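You operate a simulated robot arm through the tools that you are given. There is no shell and no other tool. Be economical: measure what you need, move in short steps, check, and stop when the job is done.

You run a simulated robot arm. Do the job below in one go: nothing can be reset, and whatever is moved stays where it is left.

## Task
Take the blue hose and put it on the top of the steel table. Fetch the eye wash bottle from the top of the steel table and stand it on the red tape there. Take the pad from the top of the steel table and leave it on the shelf before the dark plate. Close the key cabinet door. The order is free. Set down upright: eye wash bottle, pad.

Only the result counts: the job must be done as asked and must still hold three seconds after the hand-in. Knocking over, shifting, dropping, spilling or breaking anything else fails it.

## Robot
A 6-joint arm with a two-finger gripper on a trunk, on a base that drives. Base frame: it is fixed to the floor where the robot stands at the start and does not move with it; the origin is under the middle of the robot, x ahead of it, y to its left, z up. Units: cm, degrees, N and s.
With the tool pointing down near the work surface it reaches from about 38 to 86 cm from the robot's upright axis, wherever it stands. Its first joint turns from -166.0 to 166.0 degrees. Places, roughly: blue hose (25x5x19 cm) [70, -10, 130]; eye wash bottle [75, -125, 100]; key cabinet door [-40, -210, 120]; pad (6x5x6 cm) [30, -200, 90]; red tape (6x6x3 cm) [60, -140, 90]; shelf before the dark plate (15x22 cm) [-78, -208, 80]; top of the steel table [50, -160, 90]. Payload 2.45 kg.
The tool frame sits at the grasp point between the pads (the TCP): z along the fingers, y along the line on which they close. The tips reach 2 cm beyond it. Largest opening 14 cm; the body of the gripper starts 16.8 cm behind the TCP.
Orientation is told as [roll, pitch, yaw] about the base's x, y, z axes, in that order, counted from this pose: with the fingers straight down and closing along the base's y, the tool's x points along the base's -x, its y along +y and its z along -z.

## Interface
- The arm moves only by the tool jog_arm. Its argument "commands" is one flat list of numbers, 7 for each row, row after row: the turn, a rotation vector about the tool's x, y, z in degrees, then the shift along the tool's x, y, z in cm, then the gripper command, from -1 (fully open) to 1 (shut), values between in proportion. In form: [ax, ay, az, dx, dy, dz, claw, ax, ay, az, dx, dy, dz, claw, ...]. A call has 1 to 10 rows; each row is the pose to reach, as a shift and turn from the pose commanded when the call began, along the tool's axes at that moment. Rows are played at 5 a second. More than 5 cm and 8.6 degrees between two rows, or a gripper value outside its range, and nothing of the call is played. Where a pose cannot be reached the arm comes as near as it can. A force on the tool above 40 N (or 10 N above the force at the start of the call, whichever is more), or a blocked arm, ends the call early, and 0.2 s more pass. Each finger travels about 4.5 cm/s and halts on what it meets, pressing with about 35 N; the grip force reading is that of the motor and also rises with nothing between the fingers. The clock runs only during rows and for 0.2 s after the last one: add rows that repeat a pose to give the fingers time. The reply holds the time, the measured pose of the TCP, the force on the tool along the base axes, the opening and the grip force, in the units named above and with some noise, with the torque about the TCP (base axes, N m) and any sound that the robot's microphone picked up.
- Cameras (640 x 400 px; columns grow to the right, rows downward): "scene" is now at [7.01, 10.04, 189.03]; the picture's right is [-0.44, -0.90, 0.00], its down [-0.61, 0.30, -0.73] and it looks along [0.65, -0.32, -0.68] (base axes); focal length 254 px, centre (320, 200). "wrist" rides on the gripper at [7.8, 1.1, -20.9] in the tool frame; the picture's right is [-0.14, 0.99, 0.00], its down [-0.92, -0.13, -0.37] and it looks along [-0.36, -0.05, 0.93] (tool axes); focal length 280 px, centre (320, 200). There is no depth. A picture from a camera that has moved, and an enlarged one, comes with that camera's place and axes in the base frame and with its lens. The place of the scene camera against the robot may be out by one fixed shift of up to 1.8 cm in any direction.
- capture(camera): a new picture of that camera. It takes no simulated time.
- lift_body(by): slides the trunk up (or, below 0, down) by that many cm; the arm and the scene camera ride with it, the base frame stays. It gives what a move gives, with no picture.
- steer(legs): drives the robot by 1 to 6 legs, each [ahead, left, turn to the left] in cm, cm and degrees, along the robot's own axes; the way and the turn of a leg run together, so that a leg with both is an arc; at most 150 cm and 180 degrees a leg. The arm and the cameras ride along, it lands a little off, and it stops where it bumps. It gives what a move gives.
- pan_tilt(pan, tilt): turns the head with the scene camera to pan (to the left, within 143 degrees either way) and tilt (down, from -29 to 69), counted from straight ahead of the robot. It gives what a move gives.
- zoom(camera, box): a new picture of the part [left, top, right, bottom] of that camera's present view, enlarged. It takes no simulated time.
- close_job(): hands the job in; it is judged then, once.

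Work in short steps. Places have to be worked out from the pictures, the camera data and where the tool is seen: move nearer, look again, correct. Check each grasp and each placing, and mend what went wrong. You have 165 turns and 128 pictures in all, those below and enlarged ones among them. Open the gripper and draw the arm clear of the work before you hand the job in, unless the task says otherwise; then end with one line.

The tools are called after "Call:" as a command line: name --argument value ..., lists and objects as JSON in quotes. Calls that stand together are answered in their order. jog_arm: Moves the arm, as the interface text tells. Its arguments: {"type":"object","properties":{"commands":{"type":"array","items":{"type":"number"}}},"required":["commands"]} The other tools are called the same way: lift_body (by) slides the trunk up or down; steer (legs) drives the base; pan_tilt (pan, tilt) turns the head that bears the scene camera; capture (camera) takes a picture; zoom (camera, box) takes an enlarged picture of a part of a camera's view; close_job () hands the job in.

At the start:

```text
time_s: 0.0
tcp_pos: [49.21, 3.51, 145.48]
tcp_rot: [0.0, 0.0, 0.0]
force: [0.5, 0.0, 0.1]
ft_torque: [0.03, 0.02, 0.01]
finger_gap: 14.01
finger_force: 0.0
trunk travel left (down, up): [-12.5, 10.5]
robot x, y, heading: [0.11, -0.05, -0.1]
head pan, tilt: [-26.2, 43.2]
```

scene: 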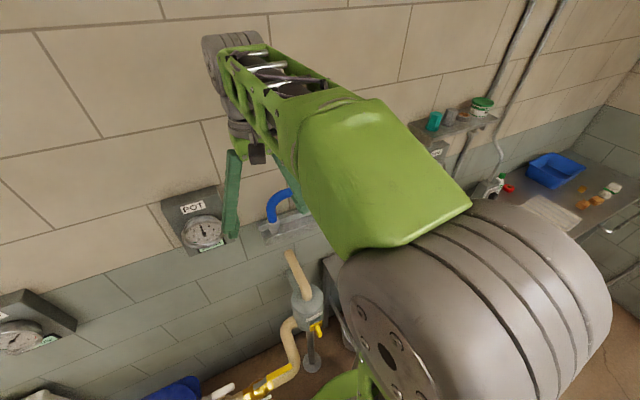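
wrist: 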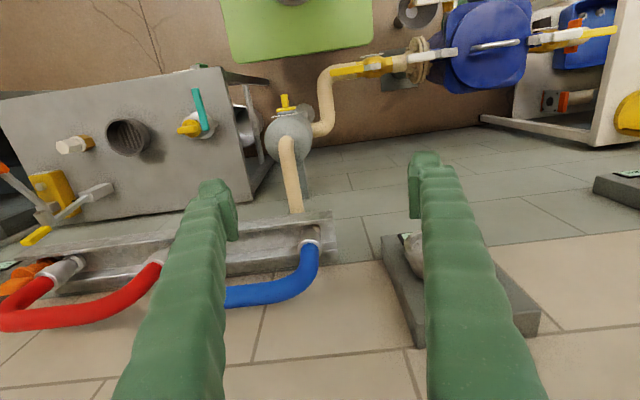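

I'll look around first, starting with the hose area and then the steel table.

Call:
pan_tilt --pan 5 --tilt 40

Call:
capture --camera "scene"

Call:
pan_tilt --pan -75 --tilt 30

Call:
capture --camera "scene"

Call:
pan_tilt --pan -115 --tilt 25

Call:
capture --camera "scene"

```text
time_s: 1.0
tcp_pos: [49.31, 3.49, 145.5]
tcp_rot: [0.1, 0.0, 0.0]
force: [0.5, 0.6, 0.3]
ft_torque: [-0.01, 0.0, 0.03]
finger_gap: 14.02
finger_force: 0.0
trunk travel left (down, up): [-12.5, 10.5]
robot x, y, heading: [0.61, 0.03, 0.1]
head pan, tilt: [5.0, 40.0]
```

```text
125 pictures are left
camera scene: at [8.06, 14.42, 189.5], right [0.09, -1.0, 0.0], down [-0.64, -0.06, -0.77], along [0.76, 0.07, -0.64], focal length 254 px, centre (320, 200)
```

scene: 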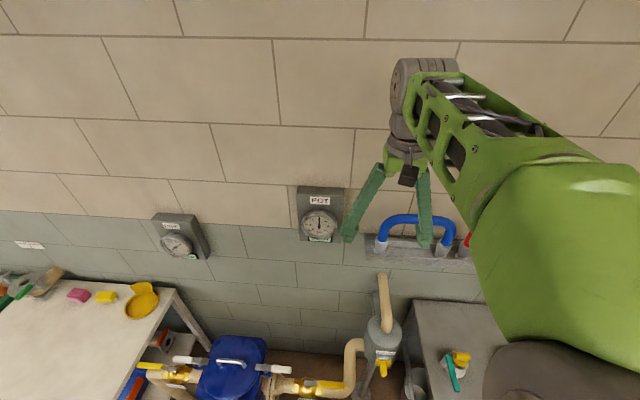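

```text
time_s: 2.5
tcp_pos: [49.09, 3.34, 145.54]
tcp_rot: [0.0, 0.0, 0.0]
force: [0.3, 0.4, -0.2]
ft_torque: [-0.02, -0.02, -0.02]
finger_gap: 14.0
finger_force: 0.1
trunk travel left (down, up): [-12.5, 10.5]
robot x, y, heading: [0.02, -0.02, -0.1]
head pan, tilt: [-75.0, 30.0]
```

```text
124 pictures are left
camera scene: at [1.94, 4.96, 191.03], right [-0.97, -0.26, 0.0], down [-0.13, 0.48, -0.87], along [0.22, -0.84, -0.5], focal length 254 px, centre (320, 200)
```

scene: 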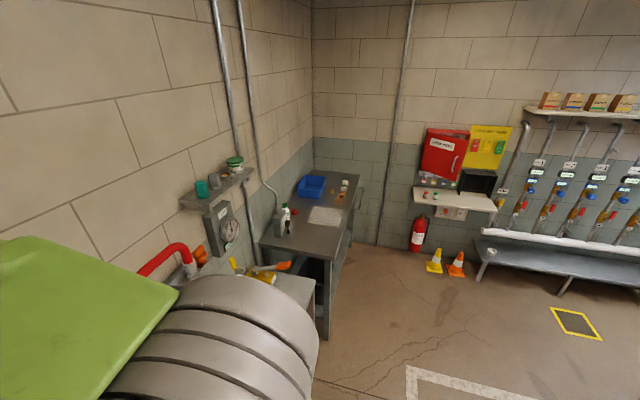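

```text
time_s: 3.6
tcp_pos: [49.24, 3.49, 145.6]
tcp_rot: [0.0, 0.0, 0.0]
force: [0.5, 1.3, -0.4]
ft_torque: [0.03, 0.02, 0.01]
finger_gap: 13.99
finger_force: 0.0
trunk travel left (down, up): [-12.5, 10.5]
robot x, y, heading: [0.01, -0.11, 0.1]
head pan, tilt: [-115.0, 25.0]
```

```text
123 pictures are left
camera scene: at [-4.3, 5.34, 191.83], right [-0.91, 0.42, 0.0], down [0.18, 0.38, -0.91], along [-0.38, -0.82, -0.42], focal length 254 px, centre (320, 200)
```

scene: 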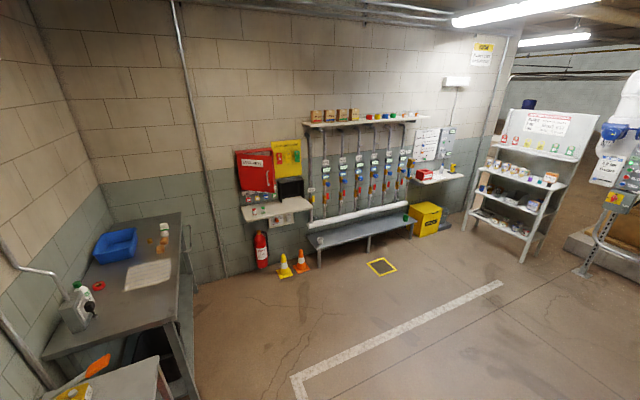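

The table is ahead-right and the red key cabinet is beyond it. I'll enlarge both areas.

Call:
zoom --camera "scene" --box '[220, 130, 330, 240]'

Call:
zoom --camera "scene" --box '[30, 210, 210, 340]'

```text
3.64 times, centred on (275, 185) of scene
camera zoom: at [-4.3, 5.34, 191.83], right [-0.91, 0.42, 0.0], down [0.18, 0.38, -0.91], along [-0.38, -0.82, -0.42], focal length 924 px, centre (484, 254)
```

zoom: 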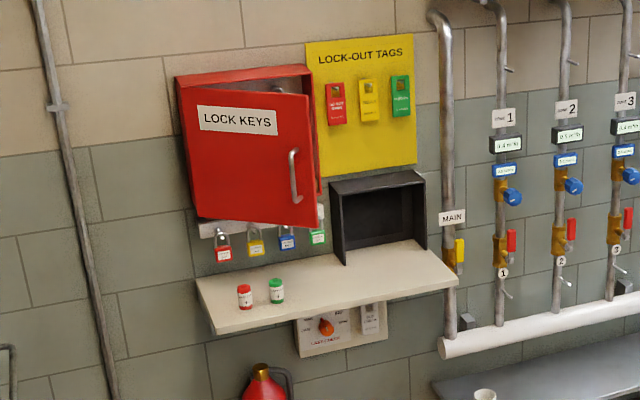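

```text
3.08 times, centred on (120, 275) of scene
camera zoom: at [-4.3, 5.34, 191.83], right [-0.91, 0.42, 0.0], down [0.18, 0.38, -0.91], along [-0.38, -0.82, -0.42], focal length 782 px, centre (935, -31)
```

zoom: 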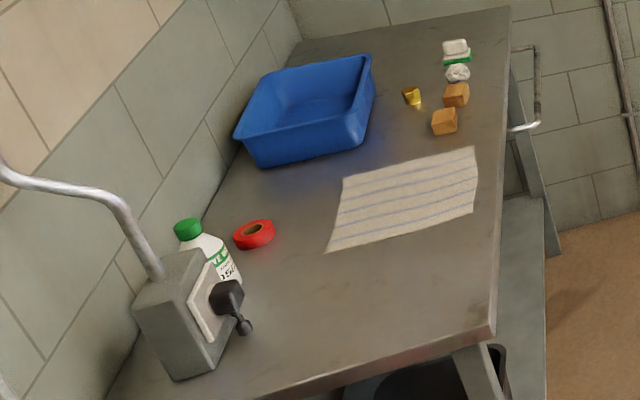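

Now I'll look closely at the blue hose from the scene camera.

Call:
pan_tilt --pan -10 --tilt 45

Call:
zoom --camera "scene" --box '[200, 130, 400, 260]'

Call:
zoom --camera "wrist" --box '[140, 180, 400, 340]'

```text
time_s: 5.4
tcp_pos: [49.11, 3.4, 145.6]
tcp_rot: [0.0, -0.1, 0.0]
force: [0.3, 0.2, 0.2]
ft_torque: [-0.03, -0.03, -0.01]
finger_gap: 14.02
finger_force: 0.0
trunk travel left (down, up): [-12.5, 10.5]
robot x, y, heading: [-0.01, 0.33, -0.0]
head pan, tilt: [-10.0, 45.0]
```

```text
3.08 times, centred on (300, 195) of scene
camera zoom: at [7.6, 12.27, 188.77], right [-0.17, -0.98, 0.0], down [-0.7, 0.12, -0.71], along [0.7, -0.12, -0.71], focal length 782 px, centre (382, 215)
```

zoom: 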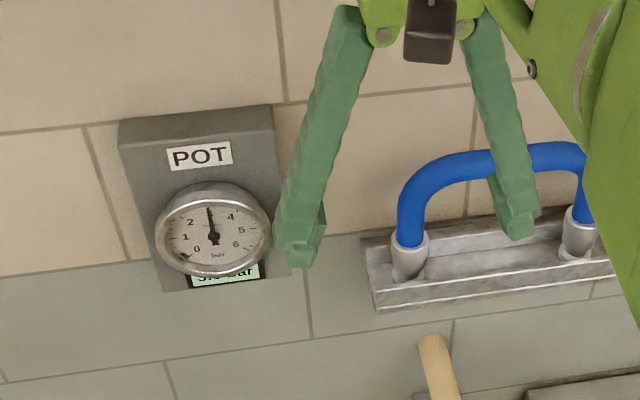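

```text
2.46 times, centred on (270, 260) of wrist
camera zoom: at [41.45, 4.51, 166.55], right [0.14, 0.99, 0.0], down [0.92, -0.13, 0.37], along [0.36, -0.05, -0.93], focal length 690 px, centre (443, 52)
```

zoom: 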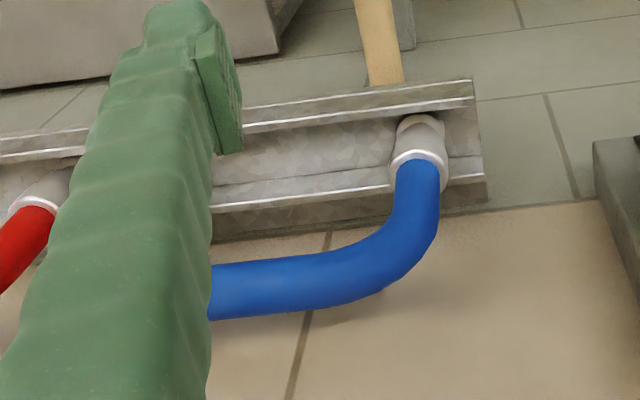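

The arch hose stands in a channel along y, cuffs near x≈62, z≈126. I'll turn the gripper by 90° so that it closes along x, staying at this spot.

Call:
jog_arm --commands '[0, 0, -8.5, 0, 0, 0, -1, 0, 0, -17, 0, 0, 0, -1, 0, 0, -25.5, 0, 0, 0, -1, 0, 0, -34, 0, 0, 0, -1, 0, 0, -42.5, 0, 0, 0, -1, 0, 0, -51, 0, 0, 0, -1, 0, 0, -59.5, 0, 0, 0, -1, 0, 0, -68, 0, 0, 0, -1, 0, 0, -76.5, 0, 0, 0, -1, 0, 0, -85, 0, 0, 0, -1]'

Call:
capture --camera "wrist"

Call:
capture --camera "scene"

```text
time_s: 7.6
tcp_pos: [49.26, 3.47, 145.62]
tcp_rot: [0.0, 0.1, 85.0]
force: [-0.4, -0.1, 0.5]
ft_torque: [0.02, 0.02, 0.0]
finger_gap: 13.97
finger_force: 0.2
trunk travel left (down, up): [-12.5, 10.5]
robot x, y, heading: [0.03, 0.34, -0.0]
head pan, tilt: [-10.0, 45.0]
```

```text
118 pictures are left
camera wrist: at [47.54, -4.28, 166.53], right [-0.98, 0.22, 0.0], down [0.21, 0.91, 0.37], along [0.08, 0.36, -0.93], focal length 280 px, centre (320, 200)
```

wrist: 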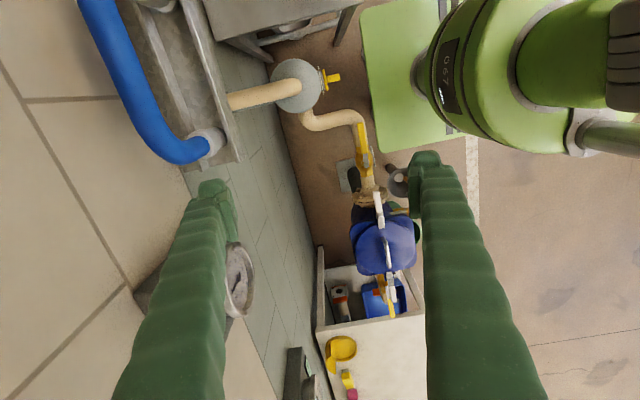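

```text
117 pictures are left
camera scene: at [7.6, 12.28, 188.77], right [-0.17, -0.98, 0.0], down [-0.7, 0.12, -0.71], along [0.7, -0.12, -0.71], focal length 254 px, centre (320, 200)
```

scene: 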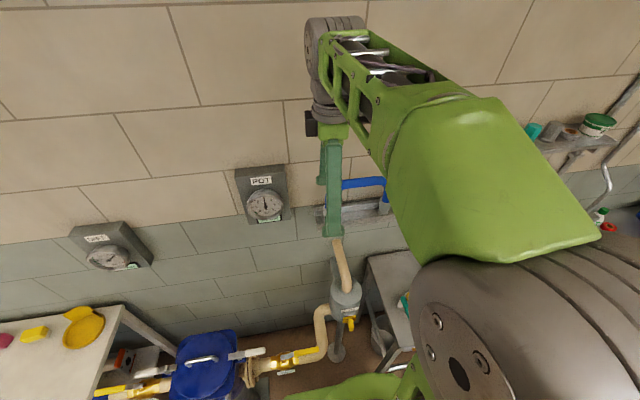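

The hose's tube top seems to be around x≈64, z≈138–139, y from 0 to −22. I'll finish the yaw, go up a little and then move over it.

Call:
jog_arm --commands '[0, 0, -5, 0, 0, -3, -1]'

Call:
jog_arm --commands '[0, 0, 0, 4.5, 0, 0, -0.6, 0, 0, 0, 9, 0, 0, -0.4, 0, 0, 0, 14, 0, 0, -0.15, 0, 0, 0, 14, -4.5, 0, -0.15, 0, 0, 0, 14, -9, 0, -0.15]'

Call:
capture --camera "wrist"

Call:
capture --camera "scene"

```text
time_s: 8.0
tcp_pos: [49.29, 3.35, 148.56]
tcp_rot: [-0.1, 0.0, 90.1]
force: [0.0, 0.7, 0.4]
ft_torque: [-0.01, 0.0, -0.02]
finger_gap: 14.01
finger_force: 0.0
trunk travel left (down, up): [-12.5, 10.5]
robot x, y, heading: [0.18, -0.13, -0.0]
head pan, tilt: [-10.0, 45.0]
```

```text
time_s: 9.2
tcp_pos: [58.38, -10.54, 148.36]
tcp_rot: [0.1, 0.1, 90.1]
force: [0.9, 0.3, 0.0]
ft_torque: [0.03, 0.05, -0.02]
finger_gap: 8.04
finger_force: 0.1
trunk travel left (down, up): [-12.5, 10.5]
robot x, y, heading: [-0.15, -0.14, -0.1]
head pan, tilt: [-10.0, 45.0]
```

```text
116 pictures are left
camera wrist: at [57.41, -18.42, 169.34], right [-0.99, 0.14, 0.0], down [0.13, 0.92, 0.37], along [0.05, 0.37, -0.93], focal length 280 px, centre (320, 200)
```

wrist: 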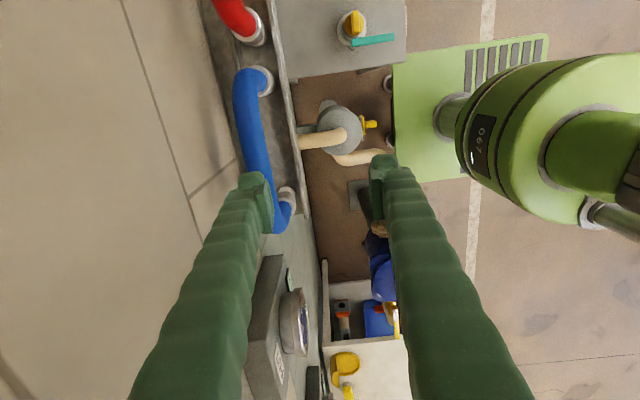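

```text
115 pictures are left
camera scene: at [7.77, 12.23, 188.76], right [-0.17, -0.98, 0.0], down [-0.7, 0.12, -0.71], along [0.7, -0.12, -0.71], focal length 254 px, centre (320, 200)
```

scene: 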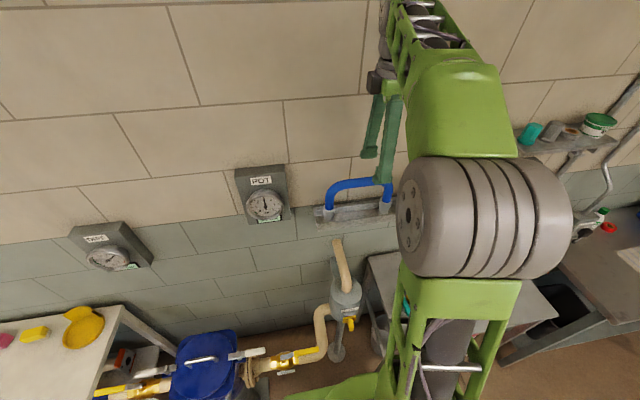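

The tube runs along x≈65 centred at y≈−11.5, with the wall at about 73.5. I'll go over it in x and then down.

Call:
jog_arm --commands '[0, 0, 0, 0.8, -3.3, 0, -0.15, 0, 0, 0, 0.8, -6.5, 0, -0.15, 0, 0, 0, 0.8, -6.5, 3, -0.15]'

Call:
capture --camera "wrist"

Call:
zoom --camera "scene" --box '[280, 60, 440, 240]'

```text
time_s: 10.0
tcp_pos: [64.62, -11.4, 145.46]
tcp_rot: [0.1, 0.0, 90.1]
force: [-0.5, 0.4, 0.0]
ft_torque: [-0.02, -0.04, -0.01]
finger_gap: 8.04
finger_force: 0.0
trunk travel left (down, up): [-12.5, 10.5]
robot x, y, heading: [-0.04, 0.39, 0.0]
head pan, tilt: [-10.0, 45.0]
```

```text
114 pictures are left
camera wrist: at [63.52, -19.3, 166.46], right [-0.99, 0.14, 0.0], down [0.13, 0.92, 0.37], along [0.05, 0.36, -0.93], focal length 280 px, centre (320, 200)
```

wrist: 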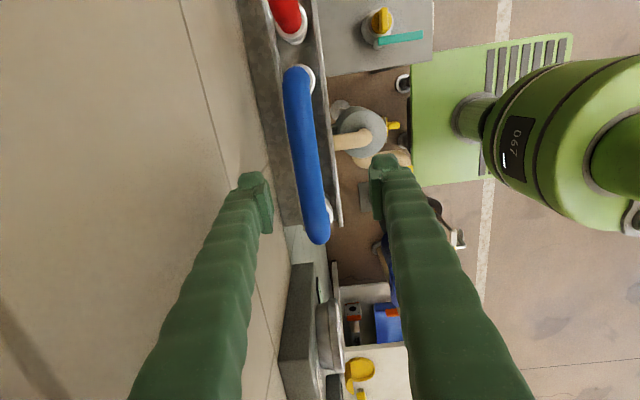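

```text
2.22 times, centred on (360, 150) of scene
camera zoom: at [7.51, 12.28, 188.78], right [-0.17, -0.98, 0.0], down [-0.7, 0.12, -0.71], along [0.7, -0.12, -0.71], focal length 564 px, centre (231, 311)
```

zoom: 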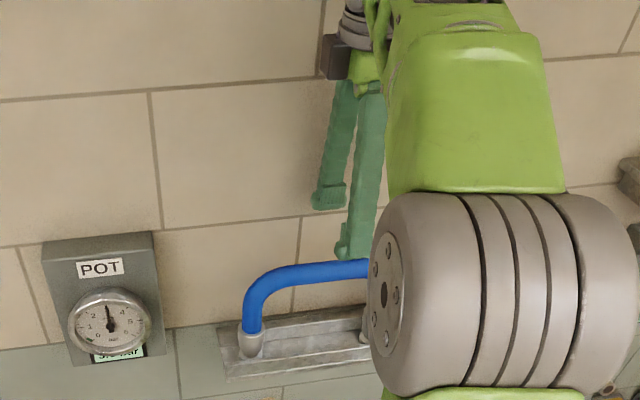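

The tube centre is at x≈65.7, so I'll shift 1 cm more, go down to z≈138.5 and close.

Call:
jog_arm --commands '[0, 0, 0, 0.5, -1, 2, -0.15, 0, 0, 0, 0.5, -1, 4.5, -0.15, 0, 0, 0, 0.5, -1, 7, -0.15]'

Call:
capture --camera "wrist"

Call:
zoom --camera "scene" --box '[280, 60, 440, 240]'

```text
time_s: 10.8
tcp_pos: [65.77, -11.92, 138.35]
tcp_rot: [0.1, 0.0, 90.1]
force: [0.0, 0.3, 0.1]
ft_torque: [0.0, 0.01, -0.05]
finger_gap: 8.04
finger_force: 0.1
trunk travel left (down, up): [-12.5, 10.5]
robot x, y, heading: [-0.21, -0.04, 0.0]
head pan, tilt: [-10.0, 45.0]
```

```text
112 pictures are left
camera wrist: at [64.74, -19.68, 159.37], right [-0.99, 0.14, 0.0], down [0.13, 0.92, 0.37], along [0.05, 0.37, -0.93], focal length 280 px, centre (320, 200)
```

wrist: 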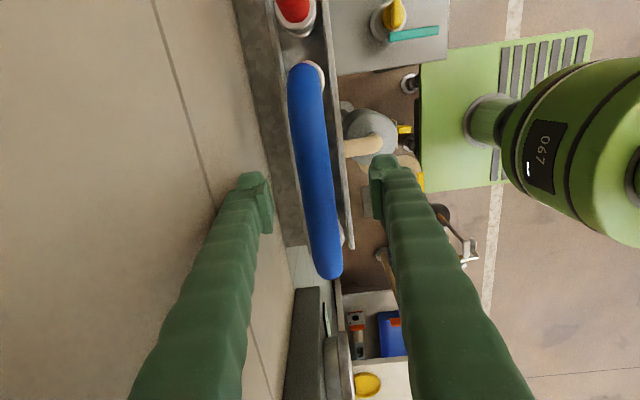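

```text
2.22 times, centred on (360, 150) of scene
camera zoom: at [7.65, 12.27, 188.77], right [-0.17, -0.98, 0.0], down [-0.7, 0.12, -0.71], along [0.7, -0.12, -0.71], focal length 564 px, centre (231, 311)
```

zoom: 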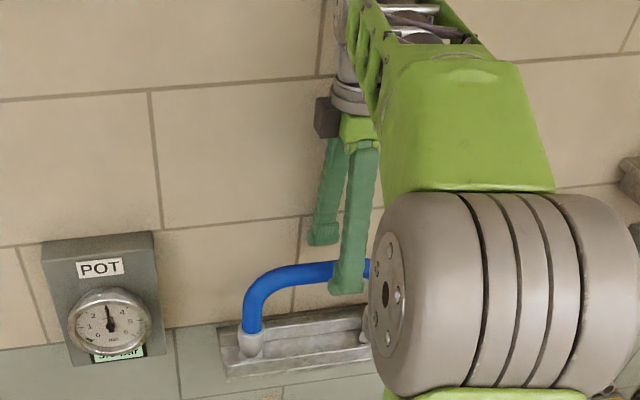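

The tube is between the fingers, so I'll close.

Call:
jog_arm --commands '[0, 0, 0, 0, 0, 0, 1, 0, 0, 0, 0, 0, 0, 1, 0, 0, 0, 0, 0, 0, 1, 0, 0, 0, 0, 0, 0, 1, 0, 0, 0, 0, 0, 0, 1, 0, 0, 0, 0, 0, 0, 1]'

Call:
capture --camera "wrist"

```text
time_s: 12.2
tcp_pos: [65.72, -11.87, 138.73]
tcp_rot: [-0.4, 0.1, 90.1]
force: [3.2, -0.2, 26.8]
ft_torque: [0.28, -0.1, -0.05]
finger_gap: 0.59
finger_force: 30.1
trunk travel left (down, up): [-12.5, 10.5]
robot x, y, heading: [0.07, 0.29, 0.1]
head pan, tilt: [-10.0, 45.0]
```

```text
110 pictures are left
camera wrist: at [64.48, -19.63, 159.76], right [-0.99, 0.14, -0.01], down [0.13, 0.92, 0.37], along [0.06, 0.36, -0.93], focal length 280 px, centre (320, 200)
```

wrist: 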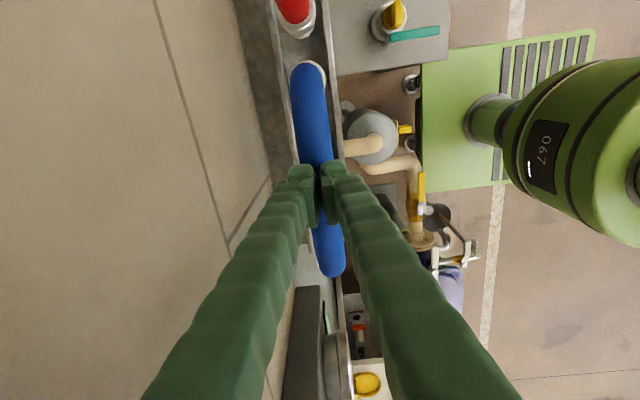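

The fingers closed on the crown only (gap 0.6, force upward), so the tube lies about 3 cm lower. I'll open and go down.

Call:
jog_arm --commands '[0, 0, 0, 0, 0, 0, 0, 0, 0, 0, 0, 0, 0, 0, 0, 0, 0, 0, 0, 0, 0, 0, 0, 0, 0, 0, -1, 0.1, 0, 0, 0, 0, 0, -1, 0.1]'

Call:
capture --camera "wrist"

```text
time_s: 13.4
tcp_pos: [65.64, -11.97, 139.32]
tcp_rot: [0.1, 0.0, 90.1]
force: [-0.6, 0.0, 1.1]
ft_torque: [0.03, 0.04, 0.0]
finger_gap: 6.3
finger_force: 0.1
trunk travel left (down, up): [-12.5, 10.5]
robot x, y, heading: [0.0, 0.23, 0.0]
head pan, tilt: [-10.0, 45.0]
```

```text
109 pictures are left
camera wrist: at [64.68, -19.71, 160.31], right [-0.99, 0.14, 0.0], down [0.13, 0.92, 0.37], along [0.05, 0.37, -0.93], focal length 280 px, centre (320, 200)
```

wrist: 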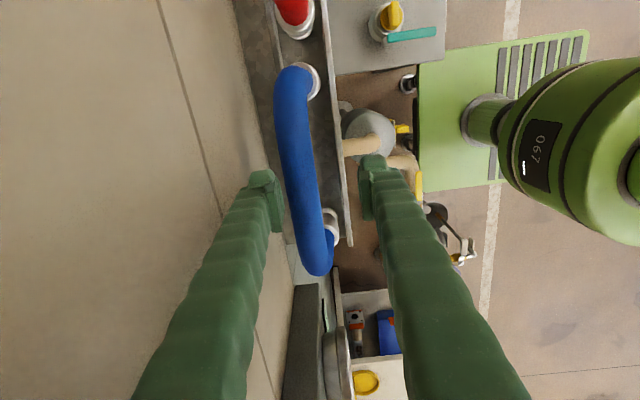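

The hose leaned slightly to the wall (tube now x≈67.3). I'll shift 1.3 cm towards the wall, go down to z≈135 and close.

Call:
jog_arm --commands '[0, 0, 0, 0, -1.3, 0, 0.1, 0, 0, 0, 0, -1.3, 2, 0.1, 0, 0, 0, 0, -1.3, 4.3, 0.1]'

Call:
jog_arm --commands '[0, 0, 0, 0, 0, 0, 0.3, 0, 0, 0, 0, 0, 0, 0.5, 0, 0, 0, 0, 0, 0, 1, 0, 0, 0, 0, 0, 0, 1, 0, 0, 0, 0, 0, 0, 1, 0, 0, 0, 0, 0, 0, 1]'

Call:
capture --camera "wrist"

```text
time_s: 14.0
tcp_pos: [67.15, -11.9, 138.67]
tcp_rot: [-0.8, 0.2, 90.0]
force: [-1.0, 1.6, 22.8]
ft_torque: [0.3, 1.0, -0.09]
finger_gap: 6.45
finger_force: 1.4
trunk travel left (down, up): [-12.5, 10.5]
robot x, y, heading: [-0.28, -0.1, 0.0]
head pan, tilt: [-10.0, 45.0]
stopped in row 3: the force on the tool passed its limit at 52 N (the readings are from after the stop); the commanded pose is now the measured one
```

```text
time_s: 15.4
tcp_pos: [66.9, -11.84, 138.75]
tcp_rot: [-0.9, 0.2, 90.0]
force: [-2.7, -0.9, 39.7]
ft_torque: [0.44, 0.07, 0.04]
finger_gap: 0.61
finger_force: 31.1
trunk travel left (down, up): [-12.5, 10.5]
robot x, y, heading: [0.0, -0.4, -0.2]
head pan, tilt: [-10.0, 45.0]
```

```text
108 pictures are left
camera wrist: at [65.61, -19.65, 159.71], right [-0.99, 0.14, -0.02], down [0.12, 0.92, 0.37], along [0.06, 0.36, -0.93], focal length 280 px, centre (320, 200)
```

wrist: 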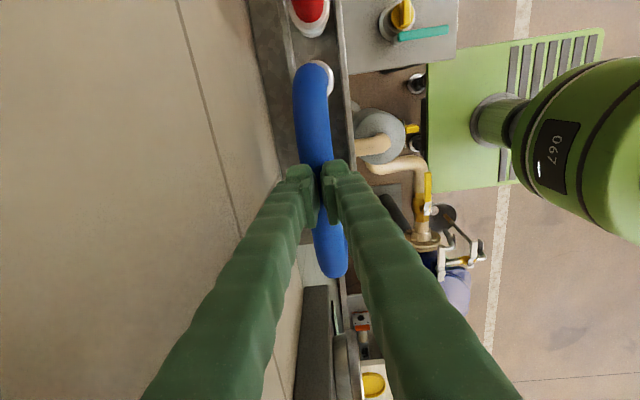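

Again the fingers closed above the tube, and the descent was blocked on the front finger. I'll check with the scene camera before I try again.

Call:
zoom --camera "scene" --box '[310, 120, 410, 240]'

Call:
jog_arm --commands '[0, 0, 0, 0, 0, 0, 0.3, 0, 0, 0, 0, 0, 0, 0.1, 0, 0, 0, 0, 0, -2, 0, 0, 0, 0, 0, 0, -4, 0, 0, 0, 0, 0, 0, -4, 0]'

Call:
zoom --camera "scene" --box '[310, 120, 410, 240]'

Call:
zoom --camera "wrist" --box '[220, 40, 420, 300]'

```text
3.33 times, centred on (360, 180) of scene
camera zoom: at [7.22, 12.32, 188.8], right [-0.17, -0.98, 0.0], down [-0.69, 0.12, -0.71], along [0.7, -0.12, -0.71], focal length 847 px, centre (187, 267)
```

zoom: 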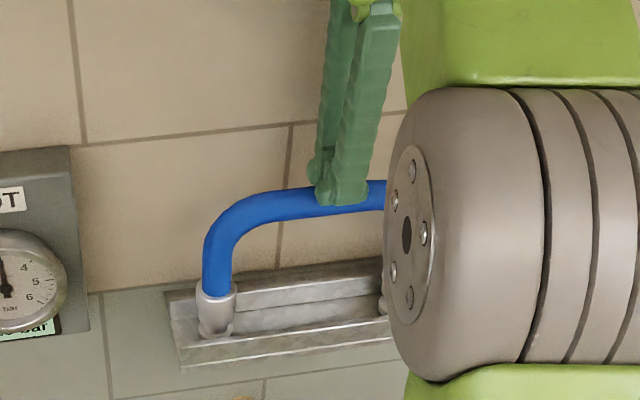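

```text
time_s: 16.6
tcp_pos: [67.15, -12.11, 142.3]
tcp_rot: [-0.5, 0.1, 90.0]
force: [0.3, 0.3, -0.5]
ft_torque: [-0.02, -0.06, 0.01]
finger_gap: 7.02
finger_force: 0.1
trunk travel left (down, up): [-12.5, 10.5]
robot x, y, heading: [-0.51, -0.02, -0.2]
head pan, tilt: [-10.0, 45.0]
```

```text
3.33 times, centred on (360, 180) of scene
camera zoom: at [7.57, 12.28, 188.77], right [-0.17, -0.98, 0.0], down [-0.7, 0.12, -0.71], along [0.7, -0.12, -0.71], focal length 847 px, centre (187, 267)
```

zoom: 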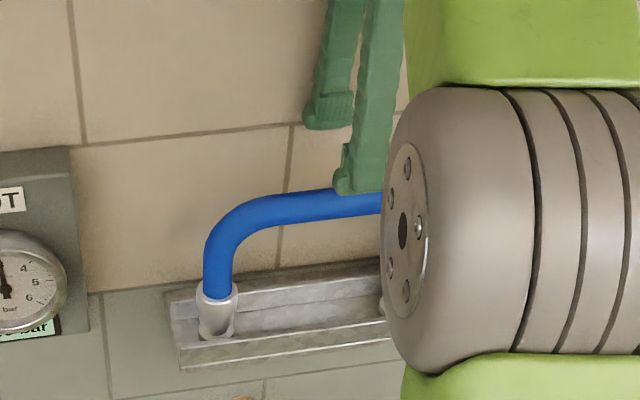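

```text
1.54 times, centred on (320, 170) of wrist
camera zoom: at [65.9, -19.83, 163.4], right [-0.99, 0.14, -0.01], down [0.13, 0.92, 0.37], along [0.06, 0.36, -0.93], focal length 431 px, centre (320, 246)
```

zoom: 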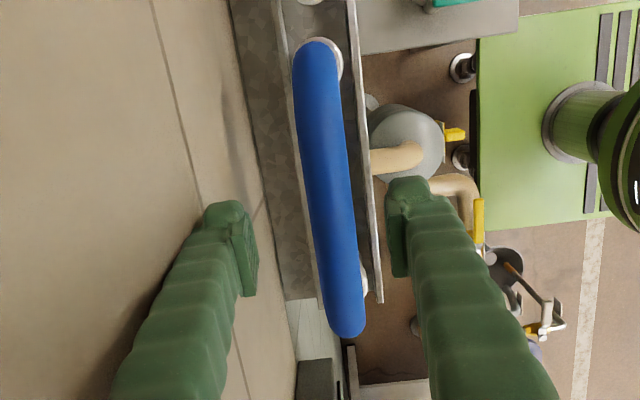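

The hose may have been rocking during the earlier attempt. I'll wait a second with the gripper wider and look at where the tube rests.

Call:
jog_arm --commands '[0, 0, 0, 0, 0, 0, -0.2, 0, 0, 0, 0, 0, 0, -0.2, 0, 0, 0, 0, 0, 0, -0.2, 0, 0, 0, 0, 0, 0, -0.2, 0, 0, 0, 0, 0, 0, -0.2]'

Call:
zoom --camera "wrist" --box '[220, 40, 420, 300]'

```text
time_s: 17.8
tcp_pos: [67.08, -11.98, 142.51]
tcp_rot: [-0.6, 0.1, 90.0]
force: [-6.4, 0.6, -4.2]
ft_torque: [-0.02, 0.31, 0.06]
finger_gap: 7.88
finger_force: 0.1
trunk travel left (down, up): [-12.5, 10.5]
robot x, y, heading: [-0.22, -0.22, 0.4]
head pan, tilt: [-10.0, 45.0]
```

```text
1.54 times, centred on (320, 170) of wrist
camera zoom: at [65.87, -19.84, 163.44], right [-0.99, 0.14, -0.01], down [0.12, 0.92, 0.37], along [0.06, 0.36, -0.93], focal length 431 px, centre (320, 246)
```

zoom: 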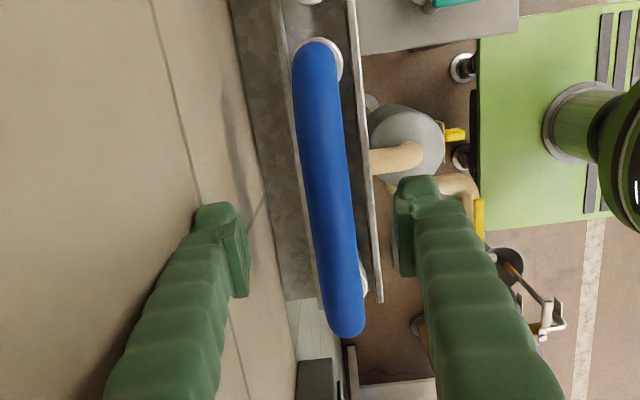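

The back finger is touching the wall (−6 N). I'll narrow to 6 cm, come back 0.8 cm and lean the gripper 8° away from the wall.

Call:
jog_arm --commands '[0, 0, 0, 0, 0.8, 0, 0.143, 4, 0, 0, 0, 0.8, 0, 0.143, 8, 0, 0, 0, 0.8, 0, 0.143, 8, 0, 0, 0, 0.8, 0, 0.143]'

Call:
zoom --camera "wrist" --box '[220, 40, 420, 300]'

```text
time_s: 18.8
tcp_pos: [66.45, -11.96, 142.41]
tcp_rot: [-8.6, 0.1, 89.9]
force: [-0.7, -0.8, 0.4]
ft_torque: [0.01, 0.03, -0.02]
finger_gap: 5.95
finger_force: 0.1
trunk travel left (down, up): [-12.5, 10.5]
robot x, y, heading: [0.21, -0.2, 0.0]
head pan, tilt: [-10.0, 45.0]
```

```text
1.54 times, centred on (320, 170) of wrist
camera zoom: at [62.29, -19.77, 163.01], right [-0.98, 0.14, -0.15], down [0.07, 0.92, 0.38], along [0.19, 0.36, -0.91], focal length 431 px, centre (320, 246)
```

zoom: 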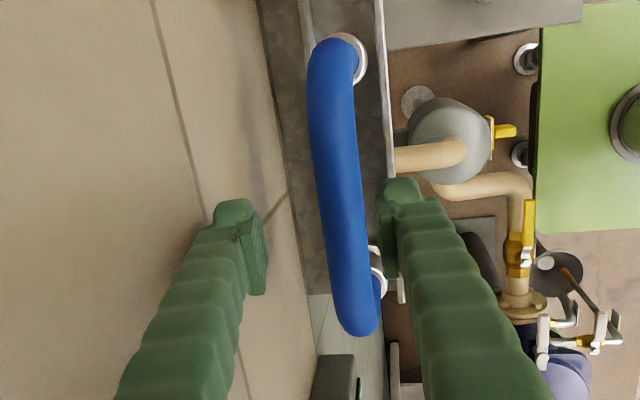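

The tube is at x≈66.45, the same as the TCP. I'll go straight down in base to z≈135.2 in small steps.

Call:
jog_arm --commands '[0, 0, 0, 0, 0.3, 2, 0.143, 0, 0, 0, 0, 0.6, 4, 0.143, 0, 0, 0, 0, 0.83, 5.5, 0.143, 0, 0, 0, 0, 1.08, 7.2, 0.143, 0, 0, 0, 0, 1.08, 7.2, 0.143]'

Call:
zoom --camera "wrist" --box '[220, 40, 420, 300]'

```text
time_s: 20.0
tcp_pos: [66.45, -11.91, 135.13]
tcp_rot: [-8.6, 0.1, 90.0]
force: [-0.4, 0.2, -0.2]
ft_torque: [0.01, 0.0, 0.01]
finger_gap: 5.99
finger_force: 0.1
trunk travel left (down, up): [-12.5, 10.5]
robot x, y, heading: [-0.24, -0.09, -0.1]
head pan, tilt: [-10.0, 45.0]
```

```text
1.54 times, centred on (320, 170) of wrist
camera zoom: at [62.25, -19.65, 155.83], right [-0.98, 0.14, -0.15], down [0.07, 0.92, 0.38], along [0.19, 0.36, -0.91], focal length 431 px, centre (320, 246)
```

zoom: 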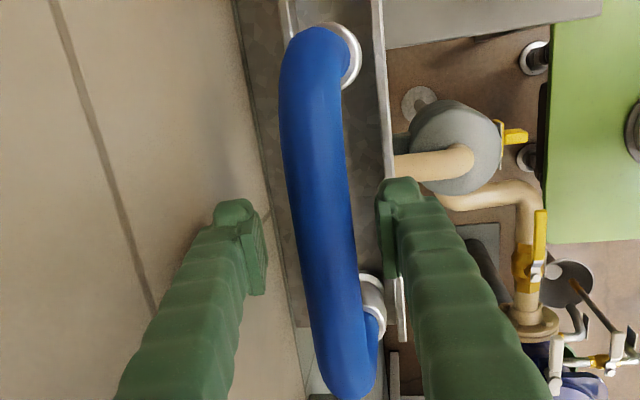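

It went down freely with the tube between the fingers. I'll close now.

Call:
jog_arm --commands '[0, 0, 0, 0, 0, 0, 0.4, 0, 0, 0, 0, 0, 0, 0.6, 0, 0, 0, 0, 0, 0, 1, 0, 0, 0, 0, 0, 0, 1, 0, 0, 0, 0, 0, 0, 1, 0, 0, 0, 0, 0, 0, 1]'

Call:
zoom --camera "wrist" --box '[220, 40, 420, 300]'

```text
time_s: 21.4
tcp_pos: [66.34, -11.92, 135.02]
tcp_rot: [-8.7, 0.1, 90.0]
force: [-1.2, -0.6, 0.0]
ft_torque: [0.02, 0.0, 0.06]
finger_gap: 2.59
finger_force: 35.1
trunk travel left (down, up): [-12.5, 10.5]
robot x, y, heading: [-0.53, 0.08, 0.2]
head pan, tilt: [-10.0, 45.0]
```

```text
1.54 times, centred on (320, 170) of wrist
camera zoom: at [62.26, -19.65, 155.83], right [-0.98, 0.14, -0.15], down [0.07, 0.92, 0.38], along [0.19, 0.36, -0.91], focal length 431 px, centre (320, 246)
```

zoom: 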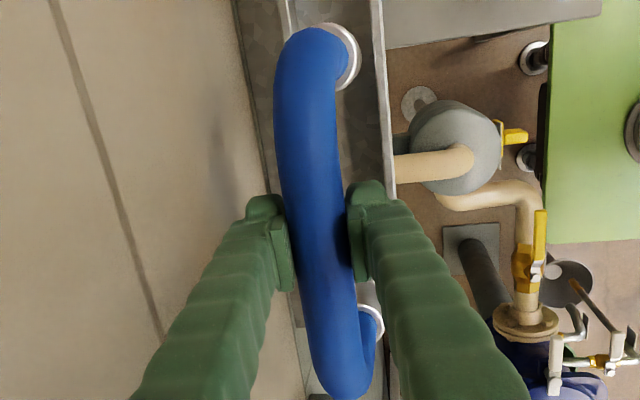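

The grip is firm (gap 2.6, 35 N). I'll lift straight up by 15 cm.

Call:
jog_arm --commands '[0, 0, 0, 0, -0.3, -2, 1, 0, 0, 0, 0, -0.6, -4, 1, 0, 0, 0, 0, -1.05, -7, 1, 0, 0, 0, 0, -1.5, -10, 1, 0, 0, 0, 0, -1.95, -13, 1, 0, 0, 0, 0, -2.25, -15, 1]'

Call:
capture --camera "wrist"

Call:
capture --camera "scene"

```text
time_s: 22.8
tcp_pos: [66.31, -11.7, 150.32]
tcp_rot: [-8.5, 0.1, 90.0]
force: [-0.1, -0.4, -4.0]
ft_torque: [-0.02, -0.02, -0.01]
finger_gap: 2.6
finger_force: 35.1
trunk travel left (down, up): [-12.5, 10.5]
robot x, y, heading: [0.25, 0.18, 0.1]
head pan, tilt: [-10.0, 45.0]
```

```text
100 pictures are left
camera wrist: at [62.26, -19.6, 170.93], right [-0.98, 0.14, -0.15], down [0.07, 0.92, 0.38], along [0.19, 0.36, -0.91], focal length 280 px, centre (320, 200)
```

wrist: 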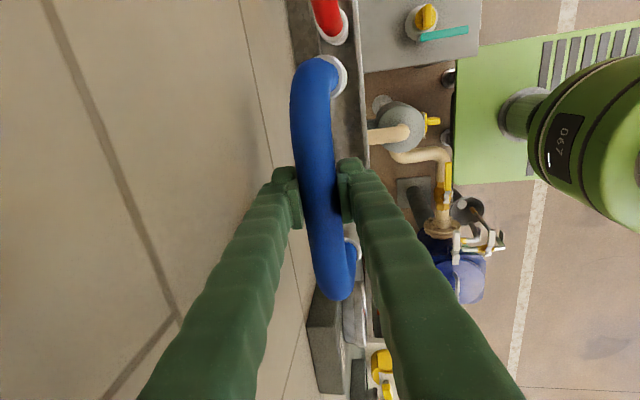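

```text
99 pictures are left
camera scene: at [7.65, 12.26, 188.77], right [-0.17, -0.98, 0.0], down [-0.7, 0.12, -0.71], along [0.7, -0.12, -0.71], focal length 254 px, centre (320, 200)
```

scene: 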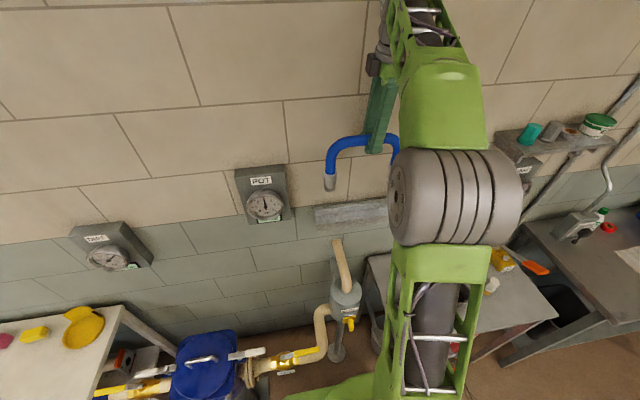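

The hose is lifted free. I'll back away from the wall and then strafe right towards the steel table, while looking at it.

Call:
steer --legs '[[-45, 0, 0]]'

Call:
pan_tilt --pan -75 --tilt 35

Call:
capture --camera "scene"

```text
time_s: 25.5
tcp_pos: [21.84, -11.95, 150.2]
tcp_rot: [-8.5, 0.1, 89.8]
force: [0.1, 0.3, -2.7]
ft_torque: [-0.09, -0.06, -0.02]
finger_gap: 2.61
finger_force: 34.5
trunk travel left (down, up): [-12.5, 10.5]
robot x, y, heading: [-44.41, -0.09, -0.3]
head pan, tilt: [-10.0, 45.0]
```

```text
time_s: 26.9
tcp_pos: [21.97, -11.96, 150.31]
tcp_rot: [-8.5, 0.1, 89.8]
force: [0.1, -0.2, -3.9]
ft_torque: [-0.07, -0.01, 0.01]
finger_gap: 2.59
finger_force: 34.9
trunk travel left (down, up): [-12.5, 10.5]
robot x, y, heading: [-44.54, -0.08, -0.3]
head pan, tilt: [-75.0, 35.0]
```

```text
98 pictures are left
camera scene: at [-42.44, 5.22, 190.25], right [-0.97, -0.26, 0.0], down [-0.15, 0.55, -0.82], along [0.21, -0.79, -0.57], focal length 254 px, centre (320, 200)
```

scene: 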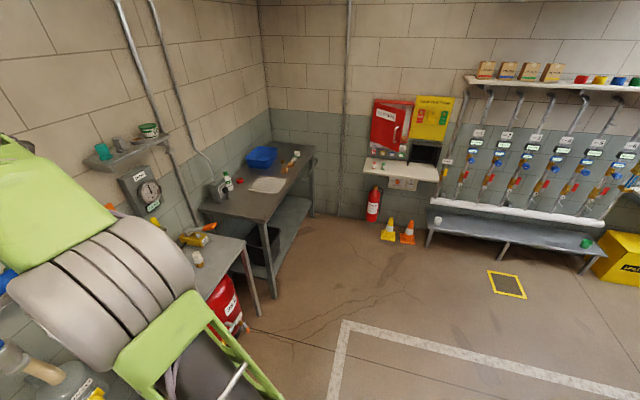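

The way along the tables is clear; cones sit near (−65, −205). I'll strafe 135 cm to the right at x≈−44.

Call:
steer --legs '[[0, -140, 0]]'

Call:
pan_tilt --pan -15 --tilt 50

Call:
capture --camera "scene"

Call:
capture --camera "wrist"

```text
time_s: 39.4
tcp_pos: [20.45, -153.96, 150.14]
tcp_rot: [-8.6, 0.1, 89.1]
force: [0.0, 0.1, -3.3]
ft_torque: [-0.01, 0.04, 0.02]
finger_gap: 2.61
finger_force: 35.0
trunk travel left (down, up): [-12.5, 10.5]
robot x, y, heading: [-45.61, -140.83, -1.1]
head pan, tilt: [-75.0, 35.0]
```

```text
time_s: 40.7
tcp_pos: [20.46, -153.94, 150.24]
tcp_rot: [-8.6, 0.1, 89.0]
force: [0.0, 1.4, -3.8]
ft_torque: [-0.05, 0.01, 0.01]
finger_gap: 2.61
finger_force: 34.9
trunk travel left (down, up): [-12.5, 10.5]
robot x, y, heading: [-46.0, -141.07, -0.8]
head pan, tilt: [-15.0, 50.0]
```

```text
97 pictures are left
camera scene: at [-38.45, -129.43, 188.08], right [-0.28, -0.96, 0.0], down [-0.74, 0.21, -0.64], along [0.62, -0.18, -0.77], focal length 254 px, centre (320, 200)
```

scene: 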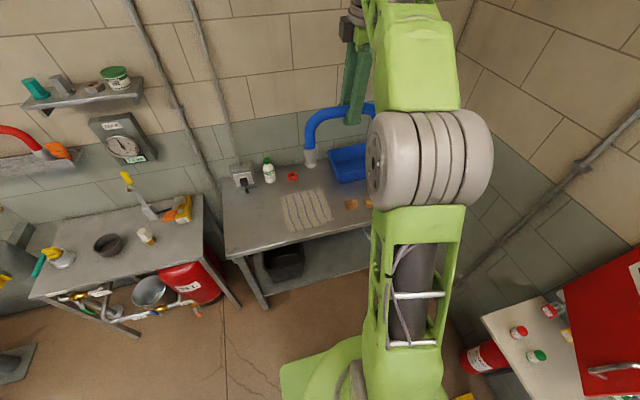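

```text
96 pictures are left
camera wrist: at [16.19, -161.62, 170.89], right [-0.98, 0.15, -0.15], down [0.09, 0.92, 0.38], along [0.2, 0.36, -0.91], focal length 280 px, centre (320, 200)
```

wrist: 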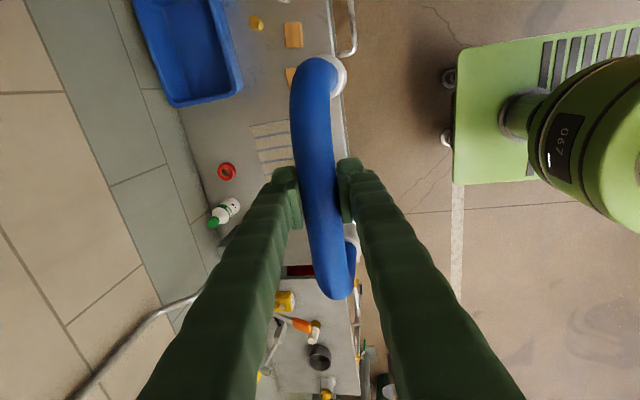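

From the wrist view: tape ≈ (62, −142.6), bottle base ≈ (63, −131), table front edge at x≈23, sheet at y −141..−155. The near part of the table (x 25–55, y −105..−135) is free for the hose. I'll drive 25 cm ahead and turn the gripper back to yaw 0 with the tilt removed.

Call:
steer --legs '[[25, 0, 1]]'

Call:
jog_arm --commands '[-8.5, 0, 0, 0, 0, 0, 1]'

Call:
jog_arm --commands '[0, 0, 8.5, 0, 0, 0, 1, 0, 0, 17, 0, 0, 0, 1, 0, 0, 25.5, 0, 0, 0, 1, 0, 0, 34, 0, 0, 0, 1, 0, 0, 42.5, 0, 0, 0, 1, 0, 0, 51, 0, 0, 0, 1, 0, 0, 59.5, 0, 0, 0, 1, 0, 0, 68, 0, 0, 0, 1, 0, 0, 76.5, 0, 0, 0, 1, 0, 0, 85, 0, 0, 0, 1]'

Call:
capture --camera "wrist"

Call:
capture --camera "scene"

```text
time_s: 42.5
tcp_pos: [45.85, -152.91, 150.12]
tcp_rot: [-8.5, 0.0, 90.2]
force: [0.3, 0.5, -4.8]
ft_torque: [-0.07, 0.04, -0.02]
finger_gap: 2.62
finger_force: 35.4
trunk travel left (down, up): [-12.5, 10.5]
robot x, y, heading: [-20.49, -141.22, 0.2]
head pan, tilt: [-15.0, 50.0]
```

```text
time_s: 42.9
tcp_pos: [46.32, -152.95, 149.77]
tcp_rot: [0.4, 0.2, 90.1]
force: [1.8, -0.2, -5.3]
ft_torque: [-0.04, 0.16, 0.04]
finger_gap: 2.59
finger_force: 34.8
trunk travel left (down, up): [-12.5, 10.5]
robot x, y, heading: [-20.52, -141.45, 0.3]
head pan, tilt: [-15.0, 50.0]
```

```text
time_s: 45.1
tcp_pos: [45.71, -152.72, 150.26]
tcp_rot: [0.0, 0.0, 4.9]
force: [0.0, 0.5, -3.5]
ft_torque: [-0.02, 0.07, -0.04]
finger_gap: 2.59
finger_force: 34.9
trunk travel left (down, up): [-12.5, 10.5]
robot x, y, heading: [-20.88, -141.37, 0.0]
head pan, tilt: [-15.0, 50.0]
```

```text
95 pictures are left
camera wrist: at [37.91, -152.4, 171.22], right [0.05, 1.0, 0.0], down [0.93, -0.05, 0.37], along [0.37, -0.02, -0.93], focal length 280 px, centre (320, 200)
```

wrist: 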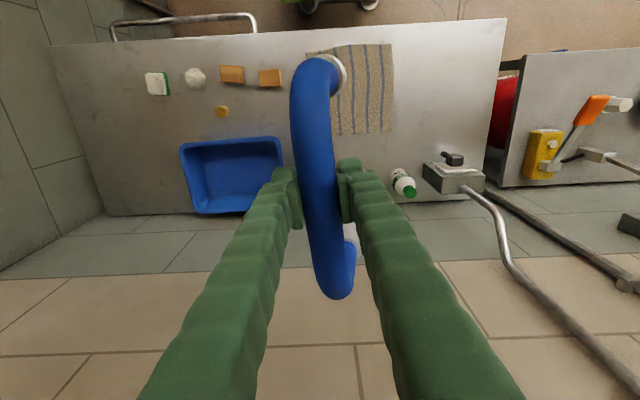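

```text
94 pictures are left
camera scene: at [-13.64, -129.45, 188.08], right [-0.26, -0.97, 0.0], down [-0.74, 0.2, -0.64], along [0.62, -0.17, -0.77], focal length 254 px, centre (320, 200)
```

scene: 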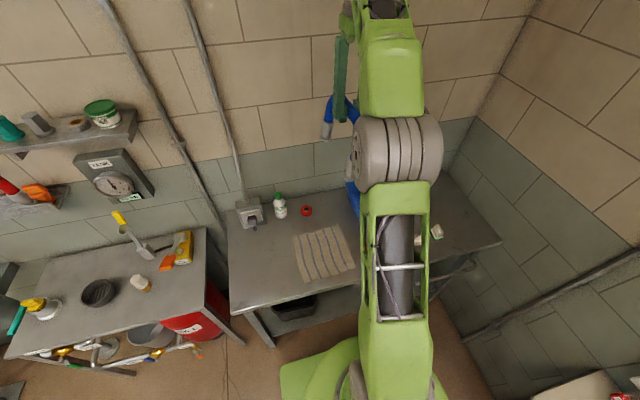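

Good overview: the sheet spans x 28–50, y −155..−133, and the table's near end is at y≈−103. The hose goes down at about (40, −117) along x. I'll straighten the yaw and move there high up.

Call:
jog_arm --commands '[0, 0, 4.9, 0, 0, 0, 1]'

Call:
jog_arm --commands '[0, 0, 0, 0.7, 4.5, 0, 1, 0, 0, 0, 1.4, 9, 0, 1, 0, 0, 0, 2.1, 13.5, 0, 1, 0, 0, 0, 2.8, 18, 0, 1, 0, 0, 0, 3.5, 22.5, 0, 1, 0, 0, 0, 4.2, 27, 0, 1, 0, 0, 0, 5, 31.5, 0, 1, 0, 0, 0, 5.8, 35.5, 0, 1]'

Call:
jog_arm --commands '[0, 0, 0, 0, 0, 5, 1, 0, 0, 0, 0, 0, 10, 1, 0, 0, 0, 0, 0, 15, 1, 0, 0, 0, 0, 0, 20, 1, 0, 0, 0, 0, 0, 25, 1, 0, 0, 0, 0, 0, 30, 1, 0, 0, 0, 0, 0, 34, 1]'

Call:
capture --camera "scene"

Call:
capture --camera "wrist"

```text
time_s: 45.5
tcp_pos: [45.62, -152.86, 150.2]
tcp_rot: [-0.1, 0.0, 0.1]
force: [-0.1, 0.5, -4.4]
ft_torque: [-0.06, 0.05, -0.02]
finger_gap: 2.57
finger_force: 34.8
trunk travel left (down, up): [-12.5, 10.5]
robot x, y, heading: [-21.13, -141.25, 0.0]
head pan, tilt: [-15.0, 50.0]
```

```text
time_s: 47.3
tcp_pos: [39.63, -117.2, 150.17]
tcp_rot: [-0.2, 0.0, 0.2]
force: [-0.1, 0.2, -4.2]
ft_torque: [-0.06, 0.05, -0.01]
finger_gap: 2.61
finger_force: 34.8
trunk travel left (down, up): [-12.5, 10.5]
robot x, y, heading: [-20.57, -141.41, -0.1]
head pan, tilt: [-15.0, 50.0]
```

```text
time_s: 48.9
tcp_pos: [39.65, -117.1, 116.14]
tcp_rot: [-0.1, -0.1, 0.1]
force: [-0.9, -0.1, -4.0]
ft_torque: [-0.04, 0.03, 0.01]
finger_gap: 2.61
finger_force: 34.5
trunk travel left (down, up): [-12.5, 10.5]
robot x, y, heading: [-20.43, -141.18, 0.1]
head pan, tilt: [-15.0, 50.0]
```

```text
93 pictures are left
camera scene: at [-13.58, -129.41, 188.07], right [-0.26, -0.97, 0.0], down [-0.74, 0.2, -0.64], along [0.62, -0.17, -0.77], focal length 254 px, centre (320, 200)
```

scene: 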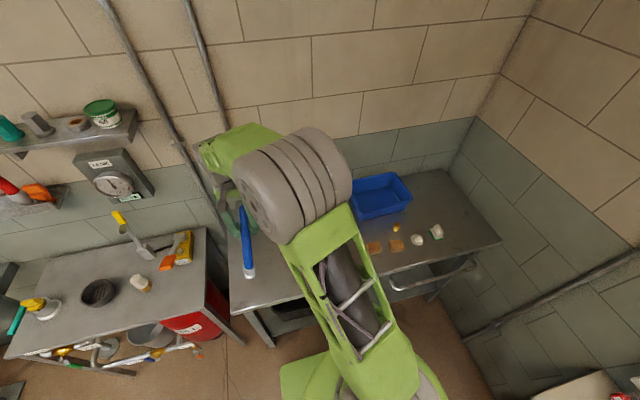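

```text
92 pictures are left
camera wrist: at [31.95, -116.03, 137.14], right [0.13, 0.99, 0.0], down [0.92, -0.12, 0.37], along [0.37, -0.05, -0.93], focal length 280 px, centre (320, 200)
```

wrist: 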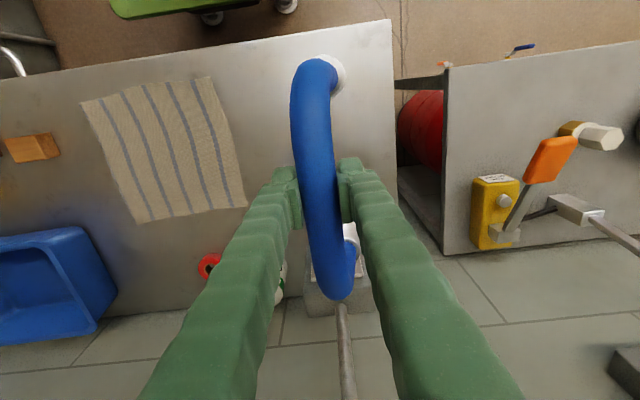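

The dispenser's knob is near x≈55, so I'll shift the hose 1.5 cm towards the front and lower until contact.

Call:
jog_arm --commands '[0, 0, 0, 1.5, 0, 2, 1, 0, 0, 0, 1.5, 0, 4, 1, 0, 0, 0, 1.5, 0, 5, 1]'

Call:
jog_arm --commands '[0, 0, 0, 0, 0, 0.7, 1, 0, 0, 0, 0, 0, 1.4, 1, 0, 0, 0, 0, 0, 2.1, 1, 0, 0, 0, 0, 0, 2.8, 1, 0, 0, 0, 0, 0, 3.5, 1, 0, 0, 0, 0, 0, 4.2, 1, 0, 0, 0, 0, 0, 4.9, 1]'

Call:
capture --camera "scene"

```text
time_s: 49.7
tcp_pos: [38.32, -117.47, 111.13]
tcp_rot: [-0.1, -0.1, 0.1]
force: [0.9, 0.2, -4.0]
ft_torque: [-0.03, 0.07, 0.05]
finger_gap: 2.58
finger_force: 35.2
trunk travel left (down, up): [-12.5, 10.5]
robot x, y, heading: [-21.04, -141.6, 0.1]
head pan, tilt: [-15.0, 50.0]
```

```text
time_s: 51.3
tcp_pos: [38.35, -117.45, 106.08]
tcp_rot: [-0.2, 0.0, 0.2]
force: [-1.0, -0.1, -4.8]
ft_torque: [-0.02, 0.09, 0.01]
finger_gap: 2.6
finger_force: 34.9
trunk travel left (down, up): [-12.5, 10.5]
robot x, y, heading: [-21.01, -141.13, 0.3]
head pan, tilt: [-15.0, 50.0]
```

```text
91 pictures are left
camera scene: at [-13.63, -129.43, 188.08], right [-0.26, -0.97, 0.0], down [-0.74, 0.2, -0.64], along [0.62, -0.17, -0.77], focal length 254 px, centre (320, 200)
```

scene: 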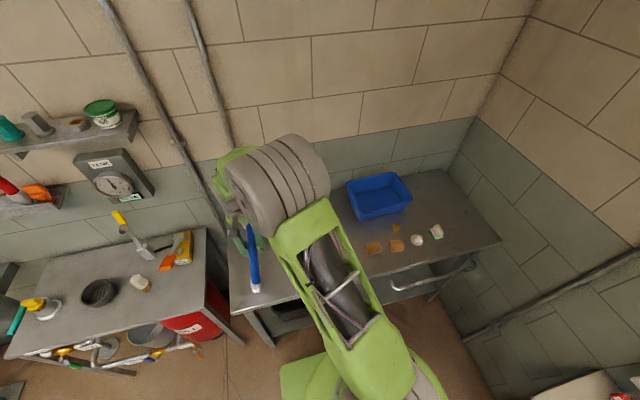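

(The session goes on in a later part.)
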